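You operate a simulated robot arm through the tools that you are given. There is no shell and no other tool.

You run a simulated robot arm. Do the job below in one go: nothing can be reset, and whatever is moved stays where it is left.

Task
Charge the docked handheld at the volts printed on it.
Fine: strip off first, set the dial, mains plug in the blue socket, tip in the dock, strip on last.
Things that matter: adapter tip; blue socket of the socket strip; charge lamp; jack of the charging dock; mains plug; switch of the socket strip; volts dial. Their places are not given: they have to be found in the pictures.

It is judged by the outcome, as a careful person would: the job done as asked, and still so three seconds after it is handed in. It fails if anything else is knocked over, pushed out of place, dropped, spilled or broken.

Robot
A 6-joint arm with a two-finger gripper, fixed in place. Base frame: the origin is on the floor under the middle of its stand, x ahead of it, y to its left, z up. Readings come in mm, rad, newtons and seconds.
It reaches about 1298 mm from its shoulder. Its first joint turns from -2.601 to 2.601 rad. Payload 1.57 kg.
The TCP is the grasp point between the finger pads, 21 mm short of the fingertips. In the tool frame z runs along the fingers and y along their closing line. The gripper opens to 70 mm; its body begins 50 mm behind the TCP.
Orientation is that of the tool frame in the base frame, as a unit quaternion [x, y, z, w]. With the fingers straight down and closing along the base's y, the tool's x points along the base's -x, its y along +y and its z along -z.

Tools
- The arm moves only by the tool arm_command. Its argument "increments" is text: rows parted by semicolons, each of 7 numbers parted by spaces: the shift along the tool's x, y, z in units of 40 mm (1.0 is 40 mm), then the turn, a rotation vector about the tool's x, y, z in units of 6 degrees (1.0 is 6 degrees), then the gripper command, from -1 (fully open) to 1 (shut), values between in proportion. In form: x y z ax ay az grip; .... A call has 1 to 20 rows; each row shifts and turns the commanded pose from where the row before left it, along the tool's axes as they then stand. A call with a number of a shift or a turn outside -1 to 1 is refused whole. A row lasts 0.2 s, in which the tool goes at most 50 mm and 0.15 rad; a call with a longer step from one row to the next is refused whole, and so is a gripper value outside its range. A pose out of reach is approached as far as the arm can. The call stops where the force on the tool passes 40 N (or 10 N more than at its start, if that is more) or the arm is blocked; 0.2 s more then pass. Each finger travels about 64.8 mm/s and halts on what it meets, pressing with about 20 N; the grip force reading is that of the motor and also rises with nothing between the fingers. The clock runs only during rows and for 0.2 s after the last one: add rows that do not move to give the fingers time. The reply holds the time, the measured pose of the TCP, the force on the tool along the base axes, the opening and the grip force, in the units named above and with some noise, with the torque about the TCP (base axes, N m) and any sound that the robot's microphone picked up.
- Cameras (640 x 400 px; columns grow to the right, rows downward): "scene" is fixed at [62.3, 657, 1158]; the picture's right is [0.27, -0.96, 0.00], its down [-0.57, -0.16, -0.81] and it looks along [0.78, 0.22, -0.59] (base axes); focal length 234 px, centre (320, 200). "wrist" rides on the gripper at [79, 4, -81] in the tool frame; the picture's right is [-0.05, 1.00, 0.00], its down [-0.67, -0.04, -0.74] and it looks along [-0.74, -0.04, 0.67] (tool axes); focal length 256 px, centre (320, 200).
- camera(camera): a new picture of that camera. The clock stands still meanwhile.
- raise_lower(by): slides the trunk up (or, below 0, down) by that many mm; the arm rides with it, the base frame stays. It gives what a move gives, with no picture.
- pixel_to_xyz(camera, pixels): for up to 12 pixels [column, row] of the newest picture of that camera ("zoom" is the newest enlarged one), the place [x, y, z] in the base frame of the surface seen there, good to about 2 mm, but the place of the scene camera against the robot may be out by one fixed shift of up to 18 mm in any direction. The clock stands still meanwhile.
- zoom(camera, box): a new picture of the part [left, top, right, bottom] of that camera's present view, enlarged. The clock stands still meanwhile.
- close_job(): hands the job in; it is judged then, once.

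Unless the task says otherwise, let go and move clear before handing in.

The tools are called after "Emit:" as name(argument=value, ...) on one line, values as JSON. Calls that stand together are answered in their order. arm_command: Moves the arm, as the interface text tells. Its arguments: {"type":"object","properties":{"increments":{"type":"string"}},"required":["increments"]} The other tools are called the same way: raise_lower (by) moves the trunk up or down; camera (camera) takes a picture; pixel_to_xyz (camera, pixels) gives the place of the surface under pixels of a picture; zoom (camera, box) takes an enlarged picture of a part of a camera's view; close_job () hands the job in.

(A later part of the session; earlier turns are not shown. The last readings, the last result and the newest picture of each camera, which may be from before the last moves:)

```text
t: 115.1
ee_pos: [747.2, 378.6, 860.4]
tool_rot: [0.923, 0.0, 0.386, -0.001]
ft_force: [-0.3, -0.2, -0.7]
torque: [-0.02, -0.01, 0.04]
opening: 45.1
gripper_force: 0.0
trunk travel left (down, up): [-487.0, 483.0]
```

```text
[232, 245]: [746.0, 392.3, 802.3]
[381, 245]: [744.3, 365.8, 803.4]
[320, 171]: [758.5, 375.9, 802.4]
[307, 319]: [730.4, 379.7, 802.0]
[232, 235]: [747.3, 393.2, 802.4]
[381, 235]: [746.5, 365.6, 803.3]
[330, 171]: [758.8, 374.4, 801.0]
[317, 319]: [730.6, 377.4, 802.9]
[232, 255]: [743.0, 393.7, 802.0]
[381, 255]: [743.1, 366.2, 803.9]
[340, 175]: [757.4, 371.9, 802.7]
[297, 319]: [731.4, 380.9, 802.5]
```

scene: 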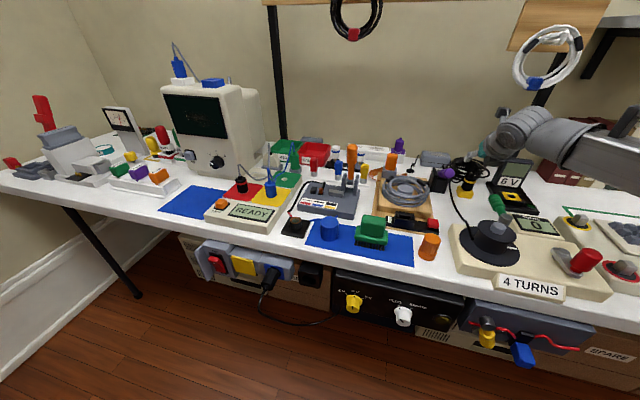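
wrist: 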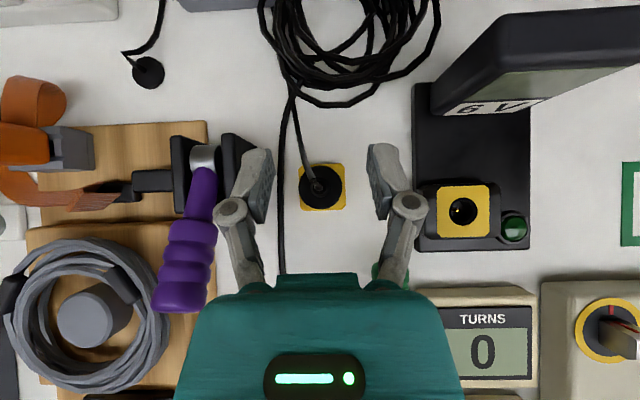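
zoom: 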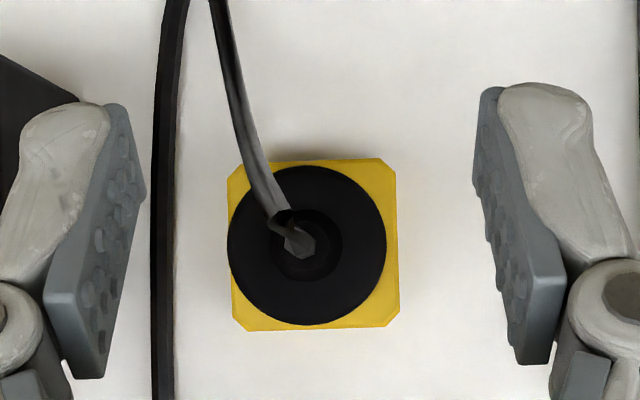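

Tip centre ≈ (744.6, 379.5), radius ≈14.4. I'll shift −2.7 mm in x, +1 mm in y, then lower 73 mm so the fingers straddle the body.

Emit:
arm_command(increments="-0.0475 -0.025 -0.048 0 0 0 -0.286; 0 0 0 0 0 0 -0.286")

Emit:
raise_lower(by=-50)

Emit:
camera(camera="wrist")

```text
t: 115.7
ee_pos: [745.6, 379.9, 861.5]
tool_rot: [0.923, -0.001, 0.385, 0.0]
ft_force: [-0.4, -0.5, -0.8]
torque: [0.01, 0.02, 0.0]
opening: 45.2
gripper_force: 0.1
trunk travel left (down, up): [-487.0, 483.0]
```

```text
t: 116.6
ee_pos: [744.3, 379.2, 811.1]
tool_rot: [0.923, 0.0, 0.386, -0.001]
ft_force: [0.5, -0.2, -0.7]
torque: [-0.02, -0.01, 0.02]
opening: 44.9
gripper_force: 0.0
trunk travel left (down, up): [-437.0, 533.0]
```

```text
taken
```

wrist: 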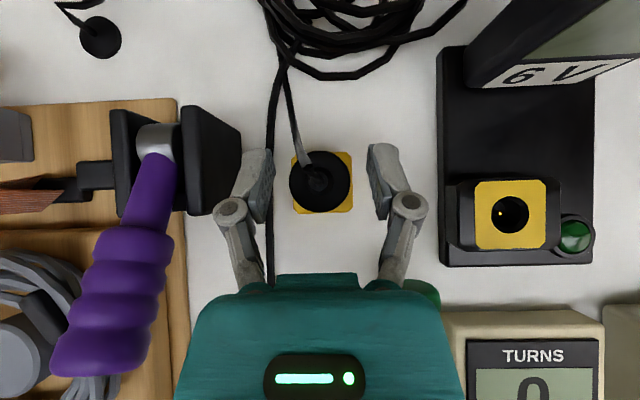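

Tip centred at (320,181) between the fingers. Lower the last 23 mm.

Emit:
raise_lower(by=-23)

Emit:
camera(camera="wrist")

Emit:
camera(camera="scene")

```text
t: 117.3
ee_pos: [744.1, 379.1, 787.3]
tool_rot: [0.923, 0.0, 0.386, -0.001]
ft_force: [-0.8, 0.1, 0.4]
torque: [-0.01, -0.05, 0.01]
opening: 45.1
gripper_force: 0.1
trunk travel left (down, up): [-414.0, 556.0]
```

```text
taken
```

wrist: 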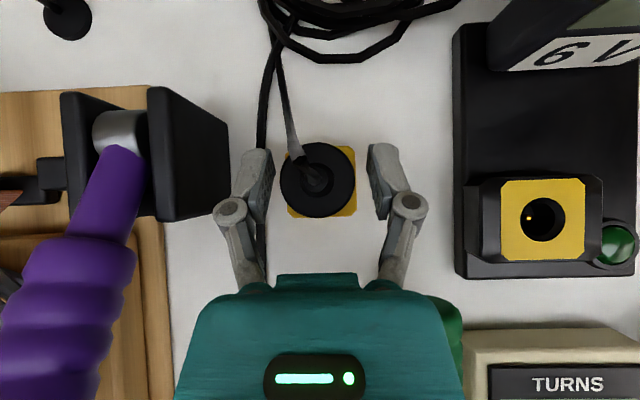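

```text
taken
```

scene: 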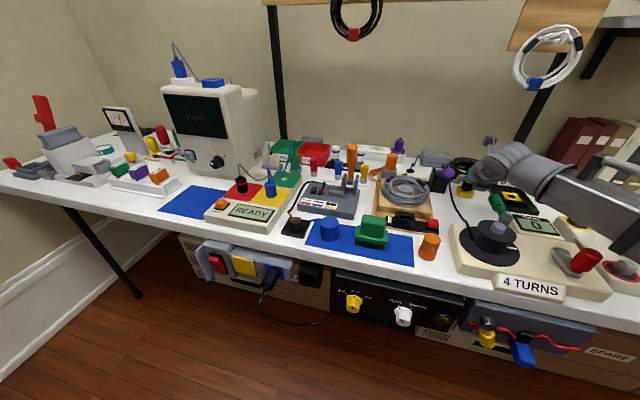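

Fingers straddle the tip cleanly. I'll check forearm clearance over the right-hand machine before gripping.

Emit:
pixel_to_xyz(camera="scene", pixels=[[540, 190], [560, 205], [580, 213], [600, 222], [620, 232], [635, 238], [600, 190], [630, 200], [585, 262], [575, 225]])

Emit:
zoom(camera="scene", box=[480, 130, 640, 300])

```text
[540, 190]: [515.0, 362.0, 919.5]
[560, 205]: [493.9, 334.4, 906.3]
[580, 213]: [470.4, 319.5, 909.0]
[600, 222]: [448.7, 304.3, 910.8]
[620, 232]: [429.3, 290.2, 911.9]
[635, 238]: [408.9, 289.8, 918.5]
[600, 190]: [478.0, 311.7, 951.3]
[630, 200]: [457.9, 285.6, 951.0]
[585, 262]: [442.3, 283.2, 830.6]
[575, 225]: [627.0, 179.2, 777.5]
```

```text
2.35 times, centred on (560, 215) of scene
```

zoom: 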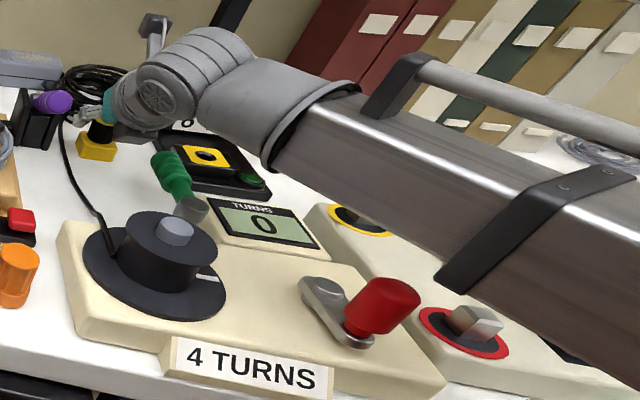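

The forearm runs over the red lever; I'll measure its lower edge directly.

Emit:
pixel_to_xyz(camera="zoom", pixels=[[350, 208], [370, 222], [400, 243], [430, 262], [445, 283], [500, 300], [540, 322], [600, 355], [380, 295], [350, 310], [395, 285], [475, 270]])

```text
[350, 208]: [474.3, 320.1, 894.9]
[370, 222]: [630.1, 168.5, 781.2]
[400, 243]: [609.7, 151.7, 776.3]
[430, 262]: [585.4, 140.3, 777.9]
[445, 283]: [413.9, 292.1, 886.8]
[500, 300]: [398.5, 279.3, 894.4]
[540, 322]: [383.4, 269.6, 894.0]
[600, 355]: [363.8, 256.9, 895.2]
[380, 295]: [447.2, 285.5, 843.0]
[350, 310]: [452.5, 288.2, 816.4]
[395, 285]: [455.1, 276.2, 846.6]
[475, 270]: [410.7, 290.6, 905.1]
```

Forearm underside ≥887 vs lever top ≈847 — 40 mm clearance. Now close on the tip.

Emit:
arm_command(increments="0 0 0 0 0 0 0.2; 0 0 0 0 0 0 1; 0 0 0 0 0 0 1; 0 0 0 0 0 0 1")

Emit:
camera(camera="wrist")

```text
t: 118.3
ee_pos: [744.0, 379.8, 787.7]
tool_rot: [0.923, -0.001, 0.386, 0.0]
ft_force: [-0.9, 4.6, 3.0]
torque: [0.06, 0.01, 0.02]
opening: 28.2
gripper_force: 20.4
trunk travel left (down, up): [-414.0, 556.0]
```

```text
taken
```

wrist: 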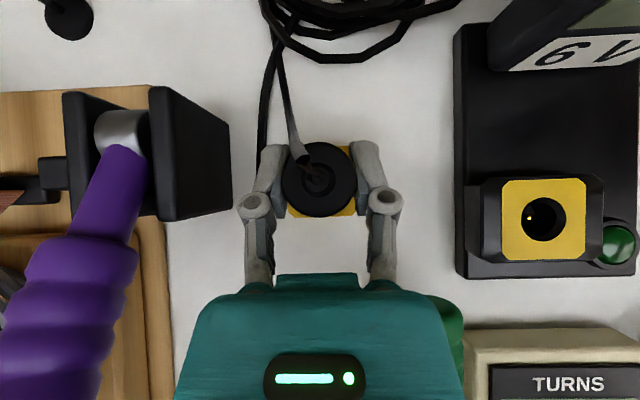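

Gripped at 28.2 mm. Lift 12 mm first and check that the block stays behind.

Emit:
raise_lower(by=12)

Emit:
camera(camera="wrist")

```text
t: 118.9
ee_pos: [743.2, 379.2, 799.3]
tool_rot: [0.923, -0.001, 0.385, 0.0]
ft_force: [-0.2, 0.2, -0.2]
torque: [0.01, 0.01, 0.03]
opening: 28.0
gripper_force: 20.2
trunk travel left (down, up): [-426.0, 544.0]
```

```text
taken
```

wrist: 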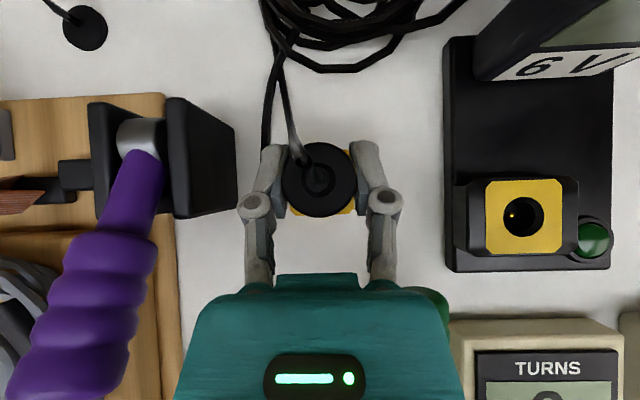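

The block stays on the table (it looks smaller beneath). Lift 50 mm more and check.

Emit:
raise_lower(by=50)

Emit:
camera(camera="wrist")

Emit:
zoom(camera="scene", box=[430, 130, 550, 220])

```text
t: 119.8
ee_pos: [744.4, 380.2, 850.1]
tool_rot: [0.923, 0.0, 0.385, 0.0]
ft_force: [-0.1, 0.4, -0.8]
torque: [-0.02, 0.02, 0.02]
opening: 28.4
gripper_force: 20.3
trunk travel left (down, up): [-476.0, 494.0]
```

```text
taken
```

wrist: 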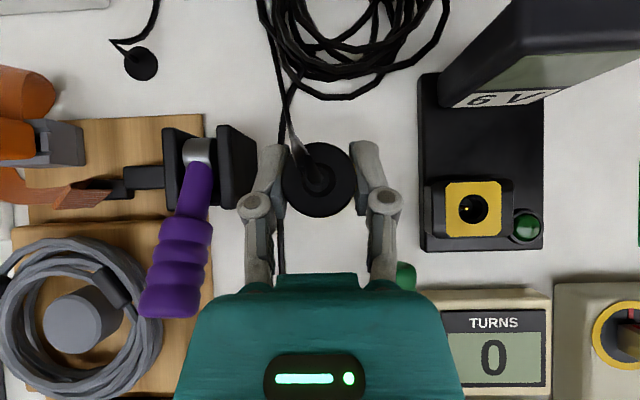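

```text
4.44 times, centred on (490, 175) of scene
```

zoom: 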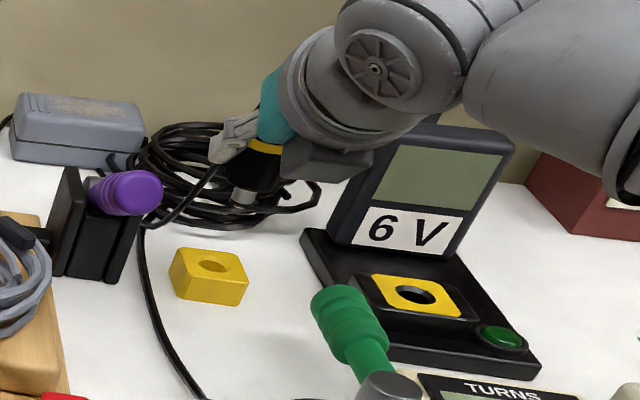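

Tip is free, showing its silver barrel; the block stayed. Now I'll measure the jack accurately from here.

Emit:
zoom(camera="wrist", box=[410, 160, 550, 260])

Emit:
pixel_to_xyz(camera="zoom", pixels=[[170, 205], [412, 205], [290, 105], [290, 310], [220, 205], [352, 205], [286, 145], [286, 265], [175, 120], [405, 115], [175, 300], [412, 300]])

```text
4.00 times, centred on (480, 210) of wrist
```

zoom: 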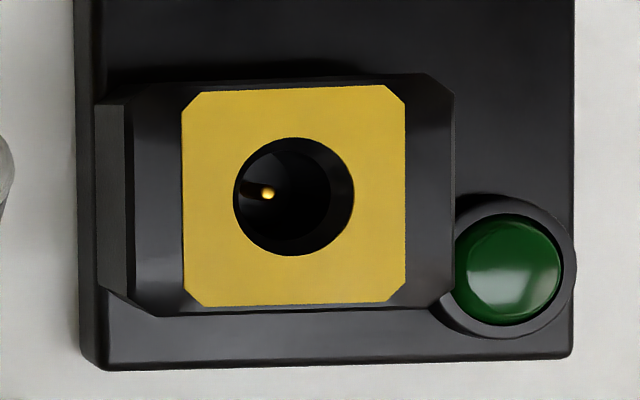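

```text
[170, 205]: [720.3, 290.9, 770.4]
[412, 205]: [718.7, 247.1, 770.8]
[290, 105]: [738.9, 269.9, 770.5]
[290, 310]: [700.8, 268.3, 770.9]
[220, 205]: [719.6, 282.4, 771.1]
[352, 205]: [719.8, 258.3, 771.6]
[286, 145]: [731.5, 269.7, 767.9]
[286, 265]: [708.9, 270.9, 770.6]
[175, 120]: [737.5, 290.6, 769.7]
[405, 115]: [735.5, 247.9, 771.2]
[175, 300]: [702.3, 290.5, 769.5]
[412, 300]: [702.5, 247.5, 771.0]
```

Jack centre ≈ (721.9, 268.5), plate top 770.8, hole radius ≈11. I'll carry the tip over it at this height.

Emit:
arm_command(increments="-0.0999 0.694 -0.1009 0 0 0 1; -0.0999 0.694 -0.1009 0 0 0 1; -0.0999 0.694 -0.1009 0 0 0 1; -0.0999 0.694 -0.1009 0 0 0 1; 0 0 0 0 0 0 1")

Emit:
camera(camera="wrist")

Emit:
zoom(camera="wrist", box=[250, 130, 390, 230])

Emit:
zoom(camera="scene", box=[450, 130, 570, 220])

```text
t: 121.0
ee_pos: [720.9, 267.3, 850.2]
tool_rot: [0.923, 0.0, 0.385, -0.001]
ft_force: [-0.5, 0.4, -0.4]
torque: [0.01, -0.02, 0.01]
opening: 27.9
gripper_force: 20.0
trunk travel left (down, up): [-476.0, 494.0]
```

```text
taken
```

wrist: 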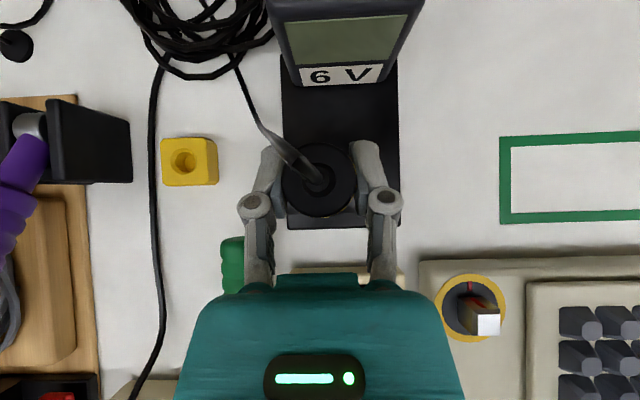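

```text
4.00 times, centred on (320, 180) of wrist
```

zoom: 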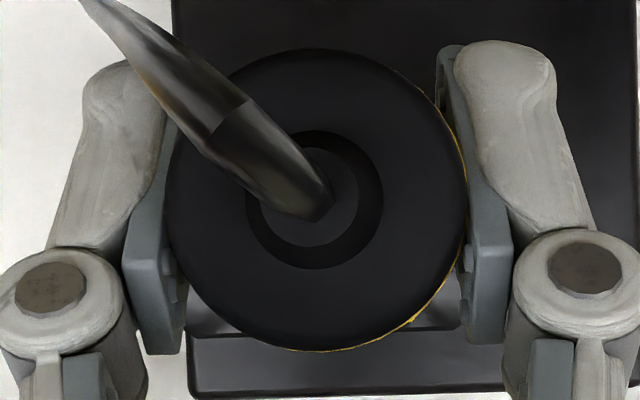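

```text
4.44 times, centred on (510, 175) of scene
```

zoom: 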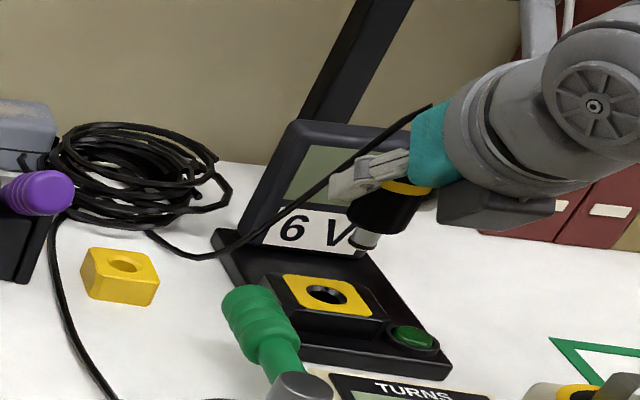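

I'll measure the held tip's rim with the same camera to compare with the jack centre.

Emit:
zoom(camera="wrist", box=[250, 130, 390, 230])

Emit:
pixel_to_xyz(camera="zoom", pixels=[[176, 200], [459, 200], [330, 56], [317, 342], [176, 215], [459, 215], [345, 57], [305, 342], [176, 185], [459, 185], [360, 60], [330, 342]])

Emit:
pixel_to_xyz(camera="wrist", pixels=[[285, 215], [399, 215], [285, 120], [398, 120], [320, 227], [345, 227], [300, 227], [283, 70], [397, 70], [310, 215], [330, 222], [350, 215]])

```text
4.00 times, centred on (320, 180) of wrist
```

zoom: 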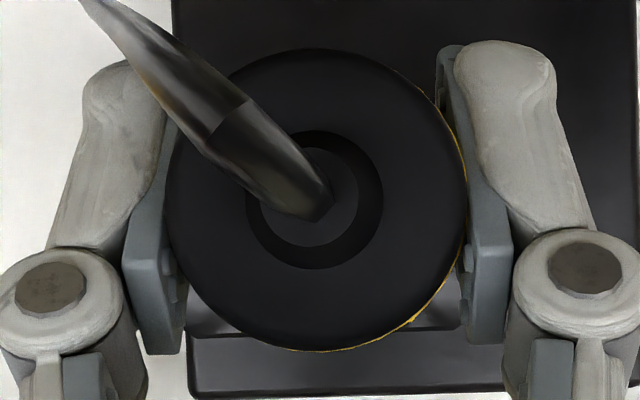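

```text
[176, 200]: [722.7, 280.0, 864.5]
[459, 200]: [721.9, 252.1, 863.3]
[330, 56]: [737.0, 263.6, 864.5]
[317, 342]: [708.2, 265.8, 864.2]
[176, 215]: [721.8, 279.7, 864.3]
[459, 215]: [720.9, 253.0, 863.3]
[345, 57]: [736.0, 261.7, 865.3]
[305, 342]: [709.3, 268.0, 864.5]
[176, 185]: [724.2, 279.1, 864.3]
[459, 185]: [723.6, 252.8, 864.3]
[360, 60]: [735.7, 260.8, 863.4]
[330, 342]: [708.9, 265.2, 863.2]
```

```text
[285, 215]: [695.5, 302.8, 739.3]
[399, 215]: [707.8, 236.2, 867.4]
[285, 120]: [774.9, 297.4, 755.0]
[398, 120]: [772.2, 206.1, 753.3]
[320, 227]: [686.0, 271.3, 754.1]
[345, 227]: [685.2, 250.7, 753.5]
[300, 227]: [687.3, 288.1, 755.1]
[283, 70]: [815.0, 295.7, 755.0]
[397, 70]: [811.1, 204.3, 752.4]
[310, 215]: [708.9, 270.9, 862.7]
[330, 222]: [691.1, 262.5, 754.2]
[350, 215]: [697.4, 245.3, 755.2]
```

Tip reads (722.5, 266.1) vs jack (721.9, 268.5). To reduce uncertainty I'll sidestep 45 mm so the jack and held tip are both visible in one picture.

Emit:
arm_command(increments="0 -0.6 0 0 0 0 1; 0 -0.6 0 0 0 0 1; 0 0 0 0 0 0 1")

Emit:
camera(camera="wrist")

Emit:
zoom(camera="wrist", box=[340, 140, 480, 260])

```text
t: 121.8
ee_pos: [721.7, 314.8, 849.6]
tool_rot: [0.923, 0.0, 0.385, -0.001]
ft_force: [-0.3, -0.7, -0.7]
torque: [-0.01, -0.01, 0.0]
opening: 28.2
gripper_force: 19.6
trunk travel left (down, up): [-476.0, 494.0]
```

```text
taken
```

wrist: 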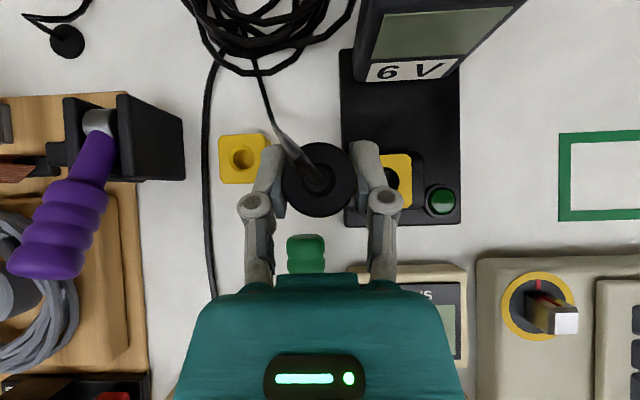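

```text
3.33 times, centred on (410, 200) of wrist
```

zoom: 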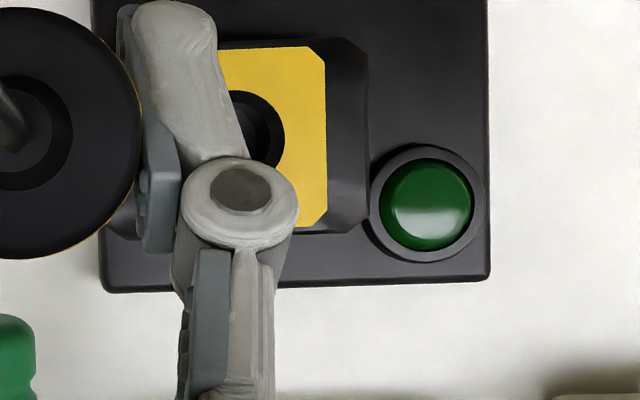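

The jack is half hidden by the right finger. Shift another 30 mm.

Emit:
arm_command(increments="0 -0.75 0 0 0 0 1; 0 0 0 0 0 0 1")

Emit:
zoom(camera="wrist", box=[340, 130, 480, 250])

Emit:
pixel_to_xyz(camera="zoom", pixels=[[300, 120], [300, 200], [300, 240], [480, 120], [480, 180], [480, 240], [360, 80], [400, 80], [440, 80], [360, 250], [400, 250], [440, 250]])

```text
t: 122.4
ee_pos: [720.0, 344.8, 849.9]
tool_rot: [0.922, -0.001, 0.386, 0.0]
ft_force: [-0.3, -0.4, -0.8]
torque: [0.0, 0.0, 0.02]
opening: 28.1
gripper_force: 20.5
trunk travel left (down, up): [-476.0, 494.0]
```

```text
3.33 times, centred on (410, 190) of wrist
```

zoom: 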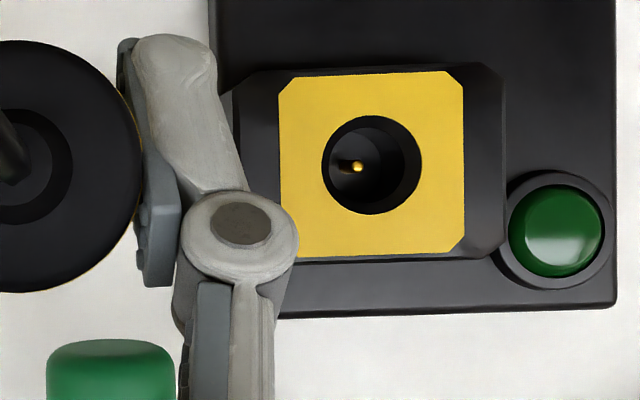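

```text
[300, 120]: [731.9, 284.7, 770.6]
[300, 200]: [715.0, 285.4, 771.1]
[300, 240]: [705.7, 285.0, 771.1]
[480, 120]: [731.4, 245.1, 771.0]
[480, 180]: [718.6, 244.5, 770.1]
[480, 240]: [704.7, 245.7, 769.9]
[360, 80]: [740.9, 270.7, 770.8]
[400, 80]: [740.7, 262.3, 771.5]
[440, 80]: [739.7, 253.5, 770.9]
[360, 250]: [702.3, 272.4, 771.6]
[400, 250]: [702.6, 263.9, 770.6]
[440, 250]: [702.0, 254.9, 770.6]
```

Jack centre from here ≈ (721.5, 269.0). Now the tip's rim in the same pose.

Emit:
zoom(camera="wrist", box=[250, 130, 390, 230])

Emit:
pixel_to_xyz(camera="zoom", pixels=[[176, 205], [459, 205], [345, 57], [317, 342], [178, 220], [458, 220], [355, 60], [305, 342], [177, 190], [459, 190], [365, 63], [330, 342]])

Emit:
pixel_to_xyz(camera="zoom", pixels=[[176, 205], [459, 205], [345, 57], [317, 342], [178, 220], [458, 220], [355, 60], [305, 342], [177, 190], [459, 190], [365, 63], [330, 342]])

```text
4.00 times, centred on (320, 180) of wrist
```

zoom: 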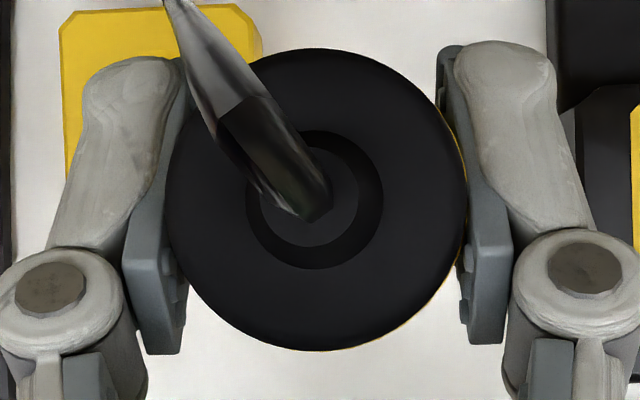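

```text
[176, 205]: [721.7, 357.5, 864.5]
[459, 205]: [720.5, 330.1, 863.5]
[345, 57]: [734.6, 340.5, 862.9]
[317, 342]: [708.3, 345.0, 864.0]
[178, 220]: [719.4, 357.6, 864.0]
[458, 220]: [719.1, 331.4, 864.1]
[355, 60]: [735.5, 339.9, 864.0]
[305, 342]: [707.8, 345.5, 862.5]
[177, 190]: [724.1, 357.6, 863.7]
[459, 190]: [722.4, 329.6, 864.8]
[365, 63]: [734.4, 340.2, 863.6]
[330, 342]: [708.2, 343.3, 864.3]
```

```text
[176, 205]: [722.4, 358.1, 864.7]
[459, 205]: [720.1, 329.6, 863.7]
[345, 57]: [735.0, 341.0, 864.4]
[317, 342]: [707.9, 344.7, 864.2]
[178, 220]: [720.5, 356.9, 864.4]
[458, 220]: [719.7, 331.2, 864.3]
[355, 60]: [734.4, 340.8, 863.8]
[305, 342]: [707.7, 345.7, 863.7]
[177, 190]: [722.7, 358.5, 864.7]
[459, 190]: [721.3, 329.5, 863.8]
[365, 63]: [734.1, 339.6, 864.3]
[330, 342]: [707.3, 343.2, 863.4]
```

Tip at (721.3, 344.0), so it must move −75.2 mm in y to sit over the jack. I'll first check from the scene that it hangs straight.

Emit:
zoom(camera="scene", box=[470, 140, 530, 200])

```text
6.67 times, centred on (500, 170) of scene
```

zoom: 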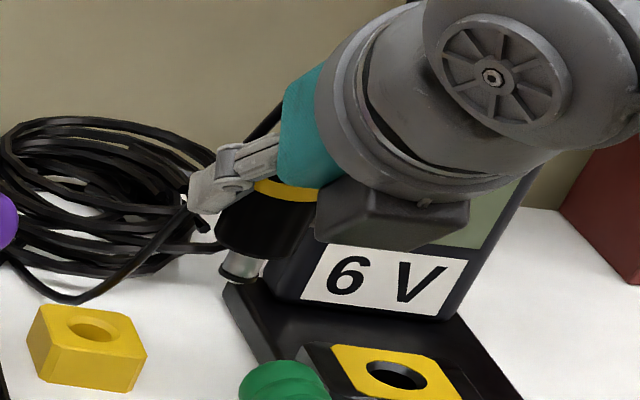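

The tip hangs straight. A dark housing under the wrist at zoom (390,225) should be checked for height.

Emit:
pixel_to_xyz(camera="zoom", pixels=[[340, 235], [380, 243], [410, 248], [455, 225], [360, 200], [250, 230], [240, 268], [238, 278], [285, 192], [262, 245]])

```text
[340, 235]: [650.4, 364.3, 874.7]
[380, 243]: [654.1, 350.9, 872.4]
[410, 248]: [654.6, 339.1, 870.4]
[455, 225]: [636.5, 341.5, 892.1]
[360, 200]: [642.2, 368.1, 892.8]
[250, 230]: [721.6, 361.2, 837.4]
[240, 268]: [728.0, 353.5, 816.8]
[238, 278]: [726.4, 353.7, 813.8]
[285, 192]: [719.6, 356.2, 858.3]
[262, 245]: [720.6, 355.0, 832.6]
```

Nothing interferes. Move −75.2 mm in y, above the jack.

Emit:
arm_command(increments="0 0.627 0 0 0 0 1; 0 0.627 0 0 0 0 1; 0 0.626 0 0 0 0 1; 0 0 0 0 0 0 1")

Emit:
raise_lower(by=-35)

Emit:
camera(camera="wrist")

Emit:
zoom(camera="scene", box=[480, 150, 560, 220])

```text
t: 123.4
ee_pos: [722.8, 270.1, 849.9]
tool_rot: [0.923, 0.0, 0.385, -0.001]
ft_force: [0.3, -0.5, -1.4]
torque: [-0.03, -0.01, -0.03]
opening: 28.2
gripper_force: 19.8
trunk travel left (down, up): [-476.0, 494.0]
```

```text
t: 124.2
ee_pos: [722.4, 270.1, 816.0]
tool_rot: [0.923, 0.0, 0.385, -0.001]
ft_force: [0.1, -0.2, 0.0]
torque: [0.02, 0.01, -0.01]
opening: 28.1
gripper_force: 19.4
trunk travel left (down, up): [-441.0, 529.0]
```

```text
taken
```

wrist: 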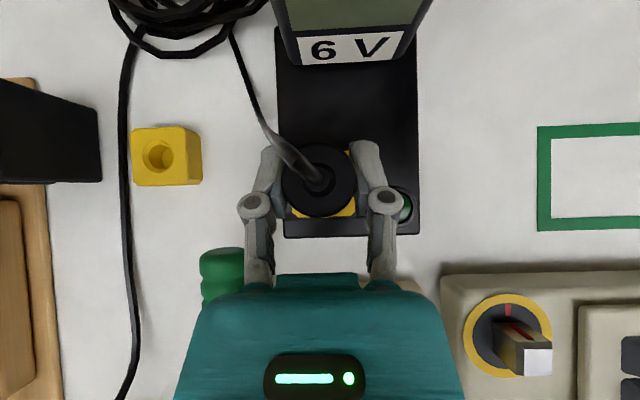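

```text
5.71 times, centred on (520, 185) of scene
```

zoom: 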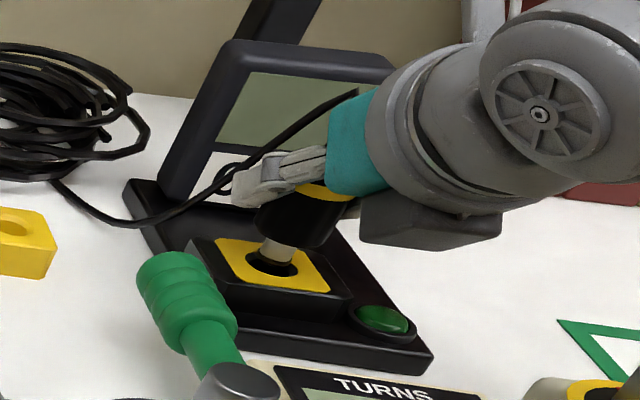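

The barrel is just above the jack hole. I'll zoom further to check centring.

Emit:
zoom(camera="scene", box=[498, 178, 530, 208])

Emit:
zoom(camera="wrist", box=[250, 130, 390, 230])

```text
13.33 times, centred on (514, 193) of scene
```

zoom: 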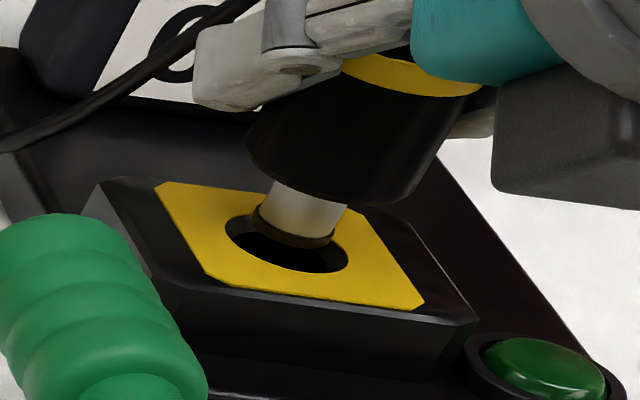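

```text
4.00 times, centred on (320, 180) of wrist
```

zoom: 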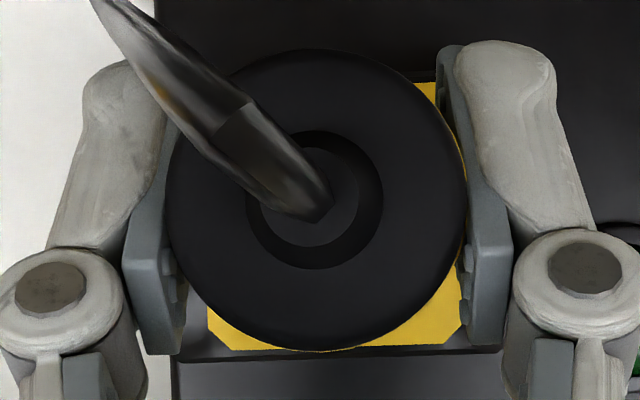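

I'll use the visible yellow plate edges around the tip in the wrist zoom for an exact relative check.

Emit:
pixel_to_xyz(camera="zoom", pixels=[[211, 318], [215, 325], [460, 315], [455, 322], [270, 345], [300, 347], [400, 343], [430, 88], [428, 95], [176, 200], [459, 200], [317, 342]])

Emit:
pixel_to_xyz(camera="zoom", pixels=[[211, 318], [176, 205], [459, 205], [345, 57], [317, 342], [178, 220], [458, 220], [355, 60], [305, 342], [177, 190], [459, 190], [365, 63]])

```text
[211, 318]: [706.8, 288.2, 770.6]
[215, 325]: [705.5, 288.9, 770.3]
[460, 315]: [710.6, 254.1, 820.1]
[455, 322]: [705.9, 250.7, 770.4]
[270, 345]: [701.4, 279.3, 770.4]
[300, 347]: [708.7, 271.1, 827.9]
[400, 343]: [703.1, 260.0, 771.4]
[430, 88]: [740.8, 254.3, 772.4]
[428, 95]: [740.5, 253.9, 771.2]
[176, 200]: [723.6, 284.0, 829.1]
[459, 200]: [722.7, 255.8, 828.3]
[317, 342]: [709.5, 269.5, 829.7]
```

```text
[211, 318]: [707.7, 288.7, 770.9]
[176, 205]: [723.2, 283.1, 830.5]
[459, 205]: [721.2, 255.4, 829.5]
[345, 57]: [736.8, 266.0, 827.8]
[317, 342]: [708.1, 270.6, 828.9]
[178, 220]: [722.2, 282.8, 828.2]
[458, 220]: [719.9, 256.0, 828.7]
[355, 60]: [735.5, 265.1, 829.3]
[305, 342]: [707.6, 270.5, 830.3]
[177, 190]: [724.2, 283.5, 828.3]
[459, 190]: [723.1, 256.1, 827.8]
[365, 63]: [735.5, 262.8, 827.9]
```

Tip (722.2, 269.6) vs jack (721.3, 269.4): aligned within 1 mm. Shift −0.6 mm in x and lower in small steps.

Emit:
arm_command(increments="-0.0105 0 -0.0107 0 0 0 1; 0 0 0 0 0 0 1")

Emit:
raise_lower(by=-5)

Emit:
raise_lower(by=-3)

```text
t: 124.8
ee_pos: [722.5, 268.7, 814.6]
tool_rot: [0.923, 0.0, 0.385, -0.001]
ft_force: [0.5, 0.1, 0.0]
torque: [0.0, 0.01, -0.02]
opening: 28.0
gripper_force: 19.7
trunk travel left (down, up): [-441.0, 529.0]
```

```text
t: 125.4
ee_pos: [721.3, 270.2, 810.3]
tool_rot: [0.923, 0.0, 0.385, 0.0]
ft_force: [-0.1, 0.2, -0.2]
torque: [-0.02, 0.01, -0.03]
opening: 28.0
gripper_force: 20.3
trunk travel left (down, up): [-436.0, 534.0]
```

```text
t: 125.9
ee_pos: [722.3, 269.1, 805.9]
tool_rot: [0.923, 0.0, 0.385, -0.001]
ft_force: [0.4, 0.3, -0.2]
torque: [-0.01, 0.03, 0.0]
opening: 27.8
gripper_force: 20.4
trunk travel left (down, up): [-433.0, 537.0]
```

No force yet at z≈806. Continue down in 2 mm steps.

Emit:
raise_lower(by=-2)

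Emit:
raise_lower(by=-2)

Emit:
camera(camera="wrist")

Emit:
zoom(camera="scene", box=[498, 178, 530, 208])

```text
t: 126.4
ee_pos: [720.8, 270.6, 805.9]
tool_rot: [0.923, 0.0, 0.386, 0.0]
ft_force: [1.3, -0.4, 5.8]
torque: [-0.03, -0.02, 0.0]
opening: 28.3
gripper_force: 19.7
trunk travel left (down, up): [-431.0, 539.0]
```

```text
t: 126.9
ee_pos: [720.9, 270.4, 802.1]
tool_rot: [0.922, -0.001, 0.386, 0.0]
ft_force: [1.0, 1.5, 4.8]
torque: [0.0, -0.06, 0.0]
opening: 27.8
gripper_force: 19.8
trunk travel left (down, up): [-429.0, 541.0]
```

```text
taken
```

wrist: 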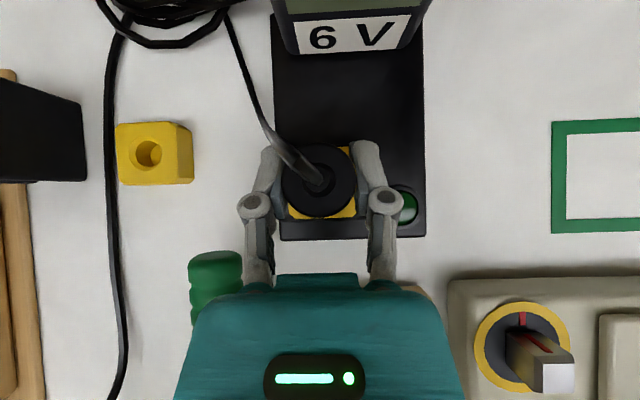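

```text
13.33 times, centred on (514, 193) of scene
```

zoom: 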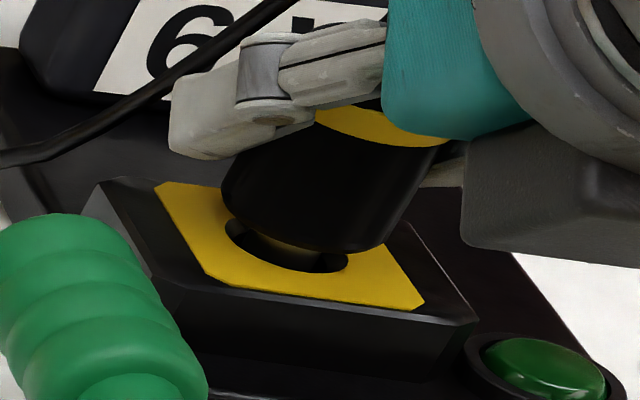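

The barrel has entered the hole with ~5 N sliding friction. Continue lowering in steps.

Emit:
raise_lower(by=-2)

Emit:
raise_lower(by=-1.5)

Emit:
zoom(camera="scene", box=[498, 178, 530, 208])

```text
t: 127.5
ee_pos: [721.2, 270.4, 800.9]
tool_rot: [0.923, 0.0, 0.385, -0.001]
ft_force: [0.4, -0.1, 4.8]
torque: [-0.02, -0.03, -0.01]
opening: 27.7
gripper_force: 20.1
trunk travel left (down, up): [-427.0, 543.0]
```

```text
t: 128.0
ee_pos: [720.3, 269.7, 799.5]
tool_rot: [0.922, -0.001, 0.387, 0.0]
ft_force: [-1.3, -0.8, 5.4]
torque: [-0.04, 0.06, 0.03]
opening: 28.0
gripper_force: 20.0
trunk travel left (down, up): [-425.0, 545.0]
```

```text
13.33 times, centred on (514, 193) of scene
```

zoom: 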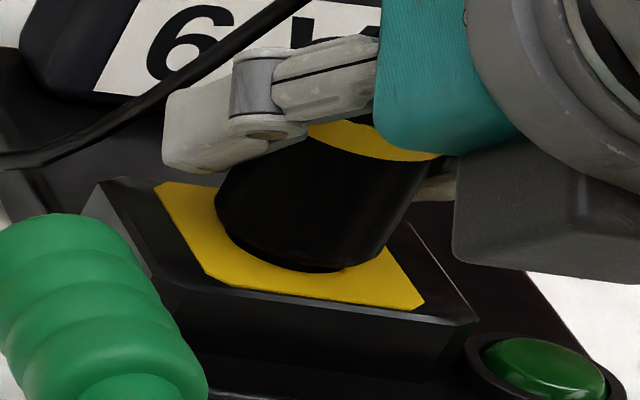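

The body is almost on the plate. A few more small steps until the force rises.

Emit:
raise_lower(by=-1.5)

Emit:
raise_lower(by=-1)

Emit:
camera(camera="wrist")

Emit:
zoom(camera="scene", box=[498, 178, 530, 208])

```text
t: 128.5
ee_pos: [721.3, 270.7, 798.5]
tool_rot: [0.922, -0.001, 0.386, 0.0]
ft_force: [-2.6, -0.4, 5.2]
torque: [-0.05, 0.04, -0.02]
opening: 28.2
gripper_force: 20.7
trunk travel left (down, up): [-424.0, 546.0]
```

```text
t: 129.0
ee_pos: [721.1, 270.1, 798.8]
tool_rot: [0.922, 0.0, 0.386, -0.001]
ft_force: [-2.1, 0.6, 10.8]
torque: [-0.03, 0.06, -0.01]
opening: 28.3
gripper_force: 19.6
trunk travel left (down, up): [-423.0, 547.0]
```

```text
taken
```

wrist: 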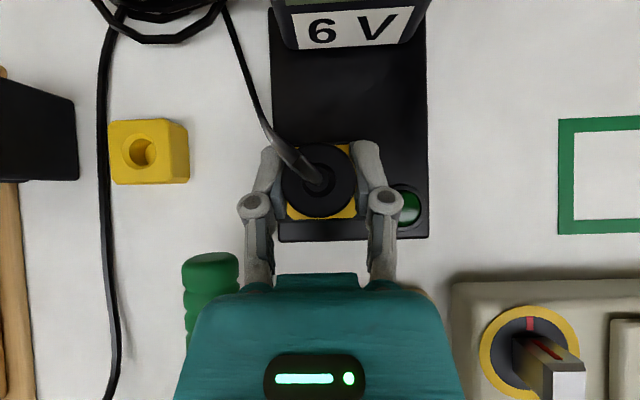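

```text
13.33 times, centred on (514, 193) of scene
```

zoom: 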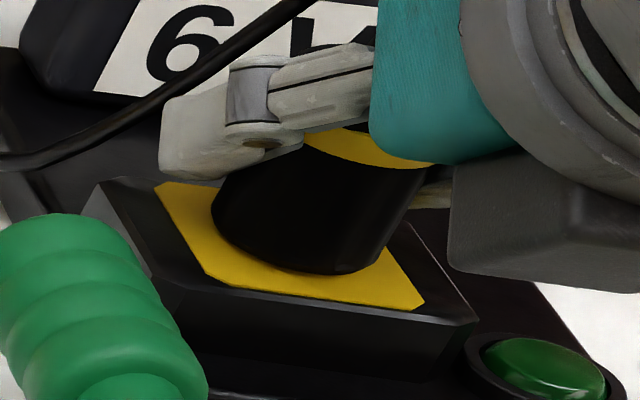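

Force jumped to ~11 N as the body meets the plate. One more 1 mm press to confirm seating.

Emit:
raise_lower(by=-1)

Emit:
zoom(camera="wrist", box=[250, 130, 390, 230])

Emit:
pixel_to_xyz(camera="zoom", pixels=[[176, 205], [459, 205], [345, 57], [317, 342], [178, 220], [458, 220], [355, 60], [305, 342], [220, 200], [420, 200], [400, 240], [260, 300]])

```text
t: 129.5
ee_pos: [722.0, 269.5, 797.9]
tool_rot: [0.922, 0.001, 0.387, -0.002]
ft_force: [2.2, 0.4, 23.0]
torque: [0.03, -0.06, -0.03]
opening: 27.9
gripper_force: 20.0
trunk travel left (down, up): [-422.0, 548.0]
```

```text
4.00 times, centred on (320, 180) of wrist
```

zoom: 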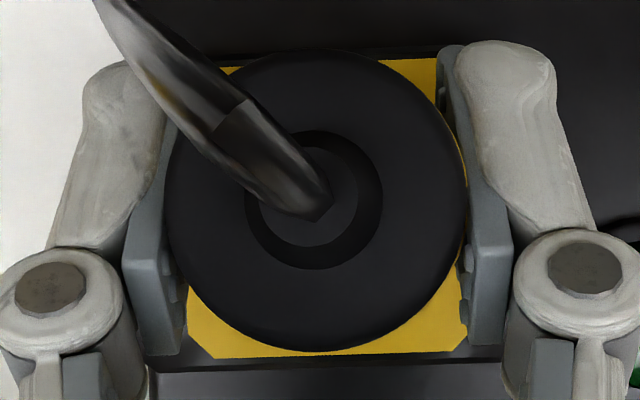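

```text
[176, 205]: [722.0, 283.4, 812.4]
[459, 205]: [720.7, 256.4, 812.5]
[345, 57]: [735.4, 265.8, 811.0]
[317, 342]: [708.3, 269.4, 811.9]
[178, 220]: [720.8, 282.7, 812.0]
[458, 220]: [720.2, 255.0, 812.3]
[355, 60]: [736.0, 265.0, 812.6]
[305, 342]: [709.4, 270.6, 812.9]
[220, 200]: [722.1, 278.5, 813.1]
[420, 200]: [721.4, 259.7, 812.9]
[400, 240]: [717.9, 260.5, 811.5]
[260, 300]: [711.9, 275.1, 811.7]
```

The tip's top is at z≈812.3, exactly the seated height, with 23 N on the tool. I'll relieve the pressure and open the fingers to 45 mm.

Emit:
raise_lower(by=1.5)

Emit:
arm_command(increments="0 0 0 0 0 0 0.1; 0 0 0 0 0 0 -0.286; 0 0 0 0 0 0 -0.286; 0 0 0 0 0 0 -0.286")

Emit:
camera(camera="wrist")

Emit:
zoom(camera="scene", box=[498, 178, 530, 208])

```text
t: 130.0
ee_pos: [722.0, 270.1, 798.2]
tool_rot: [0.923, 0.0, 0.385, -0.002]
ft_force: [0.5, 0.5, 9.6]
torque: [0.01, -0.09, 0.01]
opening: 27.9
gripper_force: 20.3
trunk travel left (down, up): [-423.0, 547.0]
```

```text
t: 131.0
ee_pos: [721.6, 270.9, 796.8]
tool_rot: [0.923, -0.001, 0.385, 0.0]
ft_force: [-0.2, 0.2, -0.3]
torque: [0.02, -0.02, 0.01]
opening: 44.9
gripper_force: 0.1
trunk travel left (down, up): [-423.0, 547.0]
```

```text
taken
```

wrist: 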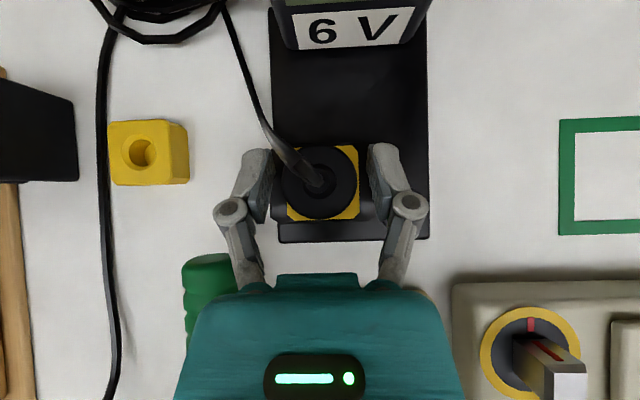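

```text
13.33 times, centred on (514, 193) of scene
```

zoom: 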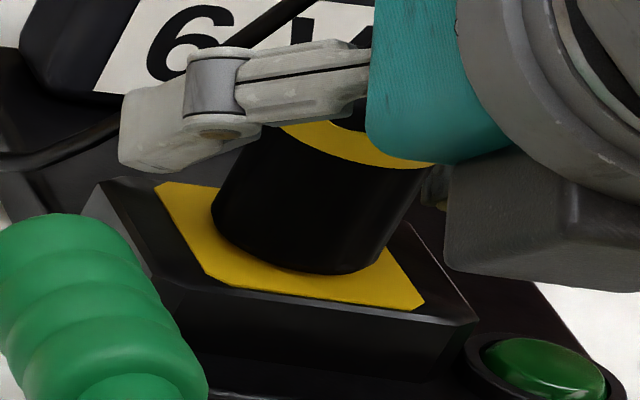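

Released; the tip stays seated. I'll withdraw straight back (−x) so the fingers don't catch the cable, staying clear of the green handle.

Emit:
arm_command(increments="-0.264 0 -0.267 0 0 0 -0.286; -0.264 0 -0.267 0 0 0 -0.286; -0.264 0 -0.267 0 0 0 -0.286; 0 0 0 0 0 0 -0.286")

Emit:
camera(camera="wrist")

Emit:
camera(camera="scene")

```text
t: 132.0
ee_pos: [676.8, 270.6, 797.9]
tool_rot: [0.923, 0.0, 0.385, -0.001]
ft_force: [-0.5, -0.3, 0.1]
torque: [0.0, -0.03, -0.01]
opening: 45.0
gripper_force: 0.1
trunk travel left (down, up): [-423.0, 547.0]
```

```text
taken
```

wrist: 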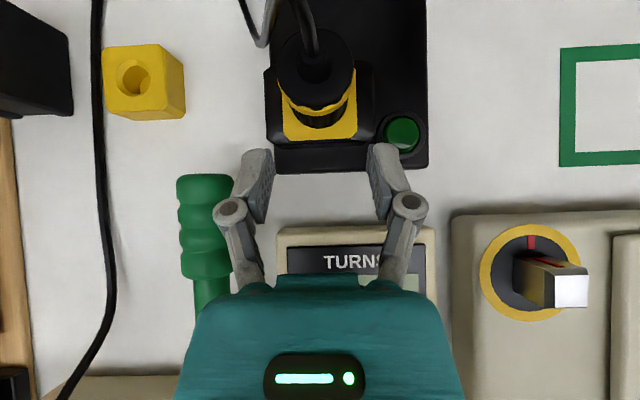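

```text
taken
```

scene: 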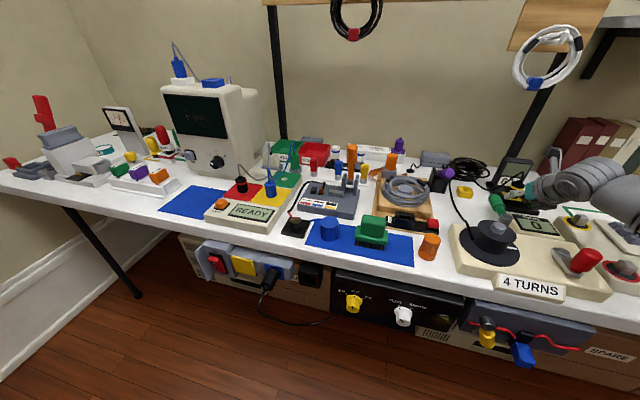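

Clear of the tip. Raise 170 mm and inspect the seated tip.

Emit:
raise_lower(by=170)

Emit:
camera(camera="wrist")

Emit:
zoom(camera="scene", box=[440, 150, 560, 230])

```text
t: 133.9
ee_pos: [677.3, 269.9, 966.3]
tool_rot: [0.923, 0.001, 0.385, -0.001]
ft_force: [0.0, -0.4, 0.4]
torque: [0.03, -0.02, 0.01]
opening: 45.1
gripper_force: 0.0
trunk travel left (down, up): [-593.0, 377.0]
```

```text
taken
```

wrist: 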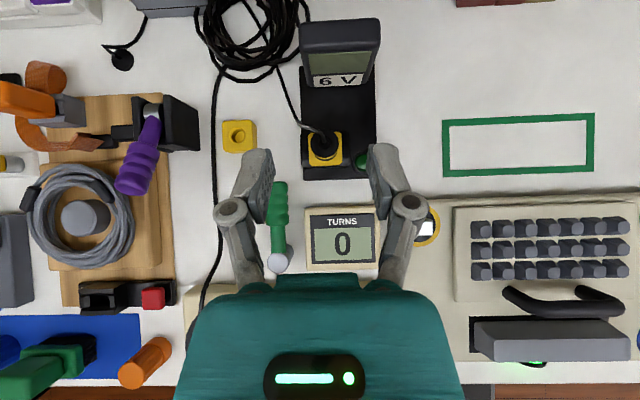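

```text
5.00 times, centred on (500, 190) of scene
```

zoom: 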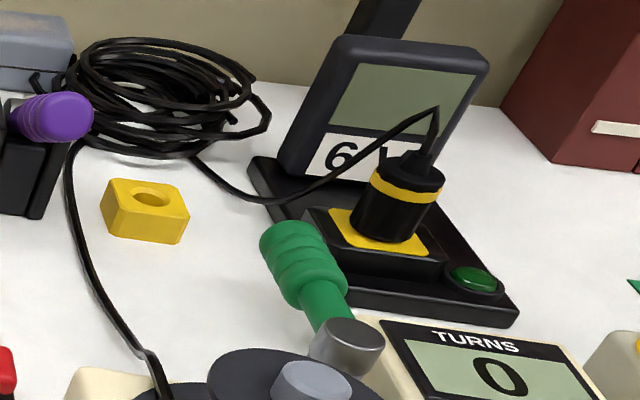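

Tip is fully seated in the dock and nothing nearby was disturbed. Now back over the table to the strip switch.

Emit:
arm_command(increments="-0.475 -0.9 -0.48 0 0 0 0; -0.475 -0.9 -0.48 0 0 0 0; -0.475 -0.9 -0.48 0 0 0 0; -0.475 -0.9 -0.48 0 0 0 0; -0.475 -0.9 -0.48 0 0 0 0; -0.475 -0.9 -0.48 0 0 0 0; -0.475 -0.9 -0.48 0 0 0 0; -0.475 -0.9 -0.48 0 0 0 0; -0.475 -0.9 -0.48 0 0 0 0; -0.475 -0.9 -0.48 0 0 0 0; -0.475 -0.9 -0.48 0 0 0 0; -0.475 -0.9 -0.48 0 0 0 0; -0.475 -0.9 -0.48 0 0 0 0; -0.475 -0.9 -0.48 0 0 0 0; -0.475 -0.9 -0.48 0 0 0 0; -0.475 -0.9 -0.48 0 0 0 0; 0 0 0 0 0 0 0")

```text
t: 137.5
ee_pos: [247.8, 849.2, 967.4]
tool_rot: [0.923, -0.001, 0.385, 0.0]
ft_force: [-0.6, 0.8, -0.3]
torque: [-0.01, -0.03, 0.01]
opening: 34.9
gripper_force: 0.0
trunk travel left (down, up): [-593.0, 377.0]
```

At (248, 849, 967). Now to y≈1027, close the fingers and level the tool.

Emit:
arm_command(increments="0 -0.89 0 0 0 0 1; 0 -0.89 0 0 0 0 1; 0 -0.89 0 0 0 0 1; 0 -0.89 0 0 0 0 1; 0 -0.885 0 0 0 0 1; 0 0 0 0 1 0 1; 0 0 0 0 1 0 1; 0 0 0 0 1 0 1; 0 0 0 0 1 0 1; 0 0 0 0 1 0 1; 0 0 0 0 1 0 1; 0 0 0 0 1 0 1; 0 0 0 0 0.45 0 1; 0 0 0 0 0 0 1")

Emit:
camera(camera="scene")

```text
t: 140.5
ee_pos: [245.7, 1024.6, 1096.6]
tool_rot: [0.707, -0.001, 0.707, 0.0]
ft_force: [-0.3, 0.8, 0.3]
torque: [0.0, -0.01, 0.01]
opening: 0.0
gripper_force: 20.3
out of reach, approached as far as the arm can: row 6, 7, 8, 9, 10, 11, 12, 13
trunk travel left (down, up): [-593.0, 377.0]
```

```text
taken
```

scene: 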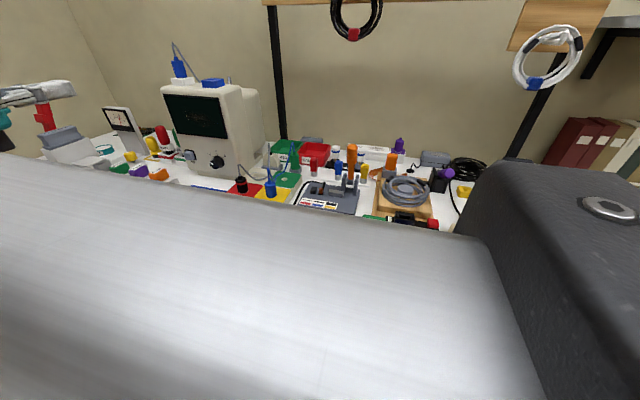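

The forearm is in the same posture as when I first worked here, clear of the table edge. Lower 400 mm, then fine-tune.

Emit:
raise_lower(by=-300)

Emit:
camera(camera="scene")

```text
t: 143.5
ee_pos: [245.8, 1024.0, 798.2]
tool_rot: [0.707, 0.0, 0.707, 0.0]
ft_force: [-0.2, 0.0, -0.1]
torque: [-0.02, 0.02, 0.0]
opening: 0.1
gripper_force: 20.4
trunk travel left (down, up): [-293.0, 677.0]
```

```text
taken
```

scene: 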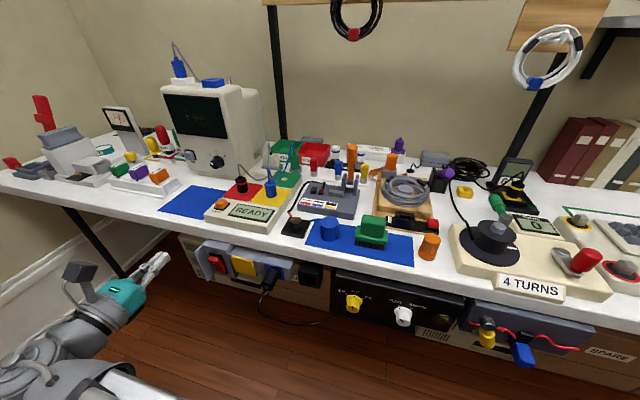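

Still clear. Lower 136 mm to the rocker's upper end and look.

Emit:
raise_lower(by=-136)

Emit:
camera(camera="wrist")

Emit:
pixel_to_xyz(camera="wrist", pixels=[[310, 45], [315, 45], [325, 45], [318, 55], [318, 80], [320, 110], [523, 60]])

Emit:
zoom(camera="wrist", box=[240, 10, 400, 150])

```text
t: 145.2
ee_pos: [246.3, 1024.2, 662.9]
tool_rot: [0.707, -0.001, 0.707, 0.001]
ft_force: [0.7, 0.2, 0.6]
torque: [0.04, 0.0, -0.02]
opening: 0.3
gripper_force: 20.1
trunk travel left (down, up): [-157.0, 813.0]
```

```text
taken
```

wrist: 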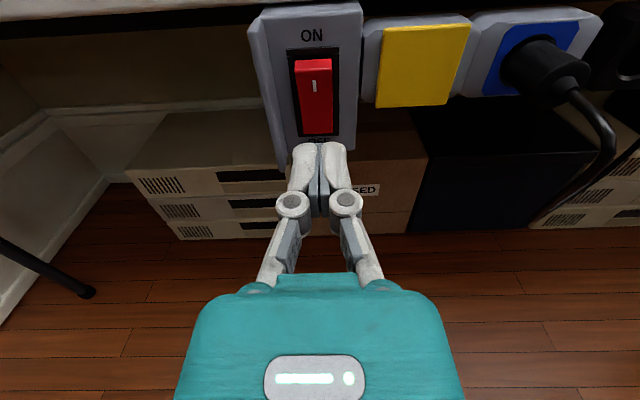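

```text
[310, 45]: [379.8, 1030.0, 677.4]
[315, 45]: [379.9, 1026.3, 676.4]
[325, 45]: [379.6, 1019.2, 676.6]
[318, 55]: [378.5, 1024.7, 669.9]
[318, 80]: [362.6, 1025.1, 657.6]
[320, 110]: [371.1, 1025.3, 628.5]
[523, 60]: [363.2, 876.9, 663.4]
```

```text
2.86 times, centred on (320, 80) of wrist
```

zoom: 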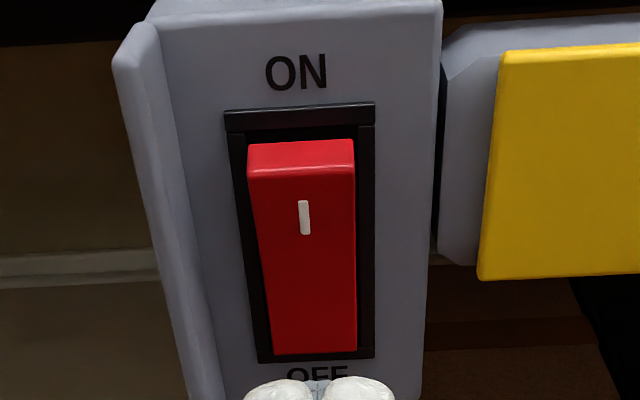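

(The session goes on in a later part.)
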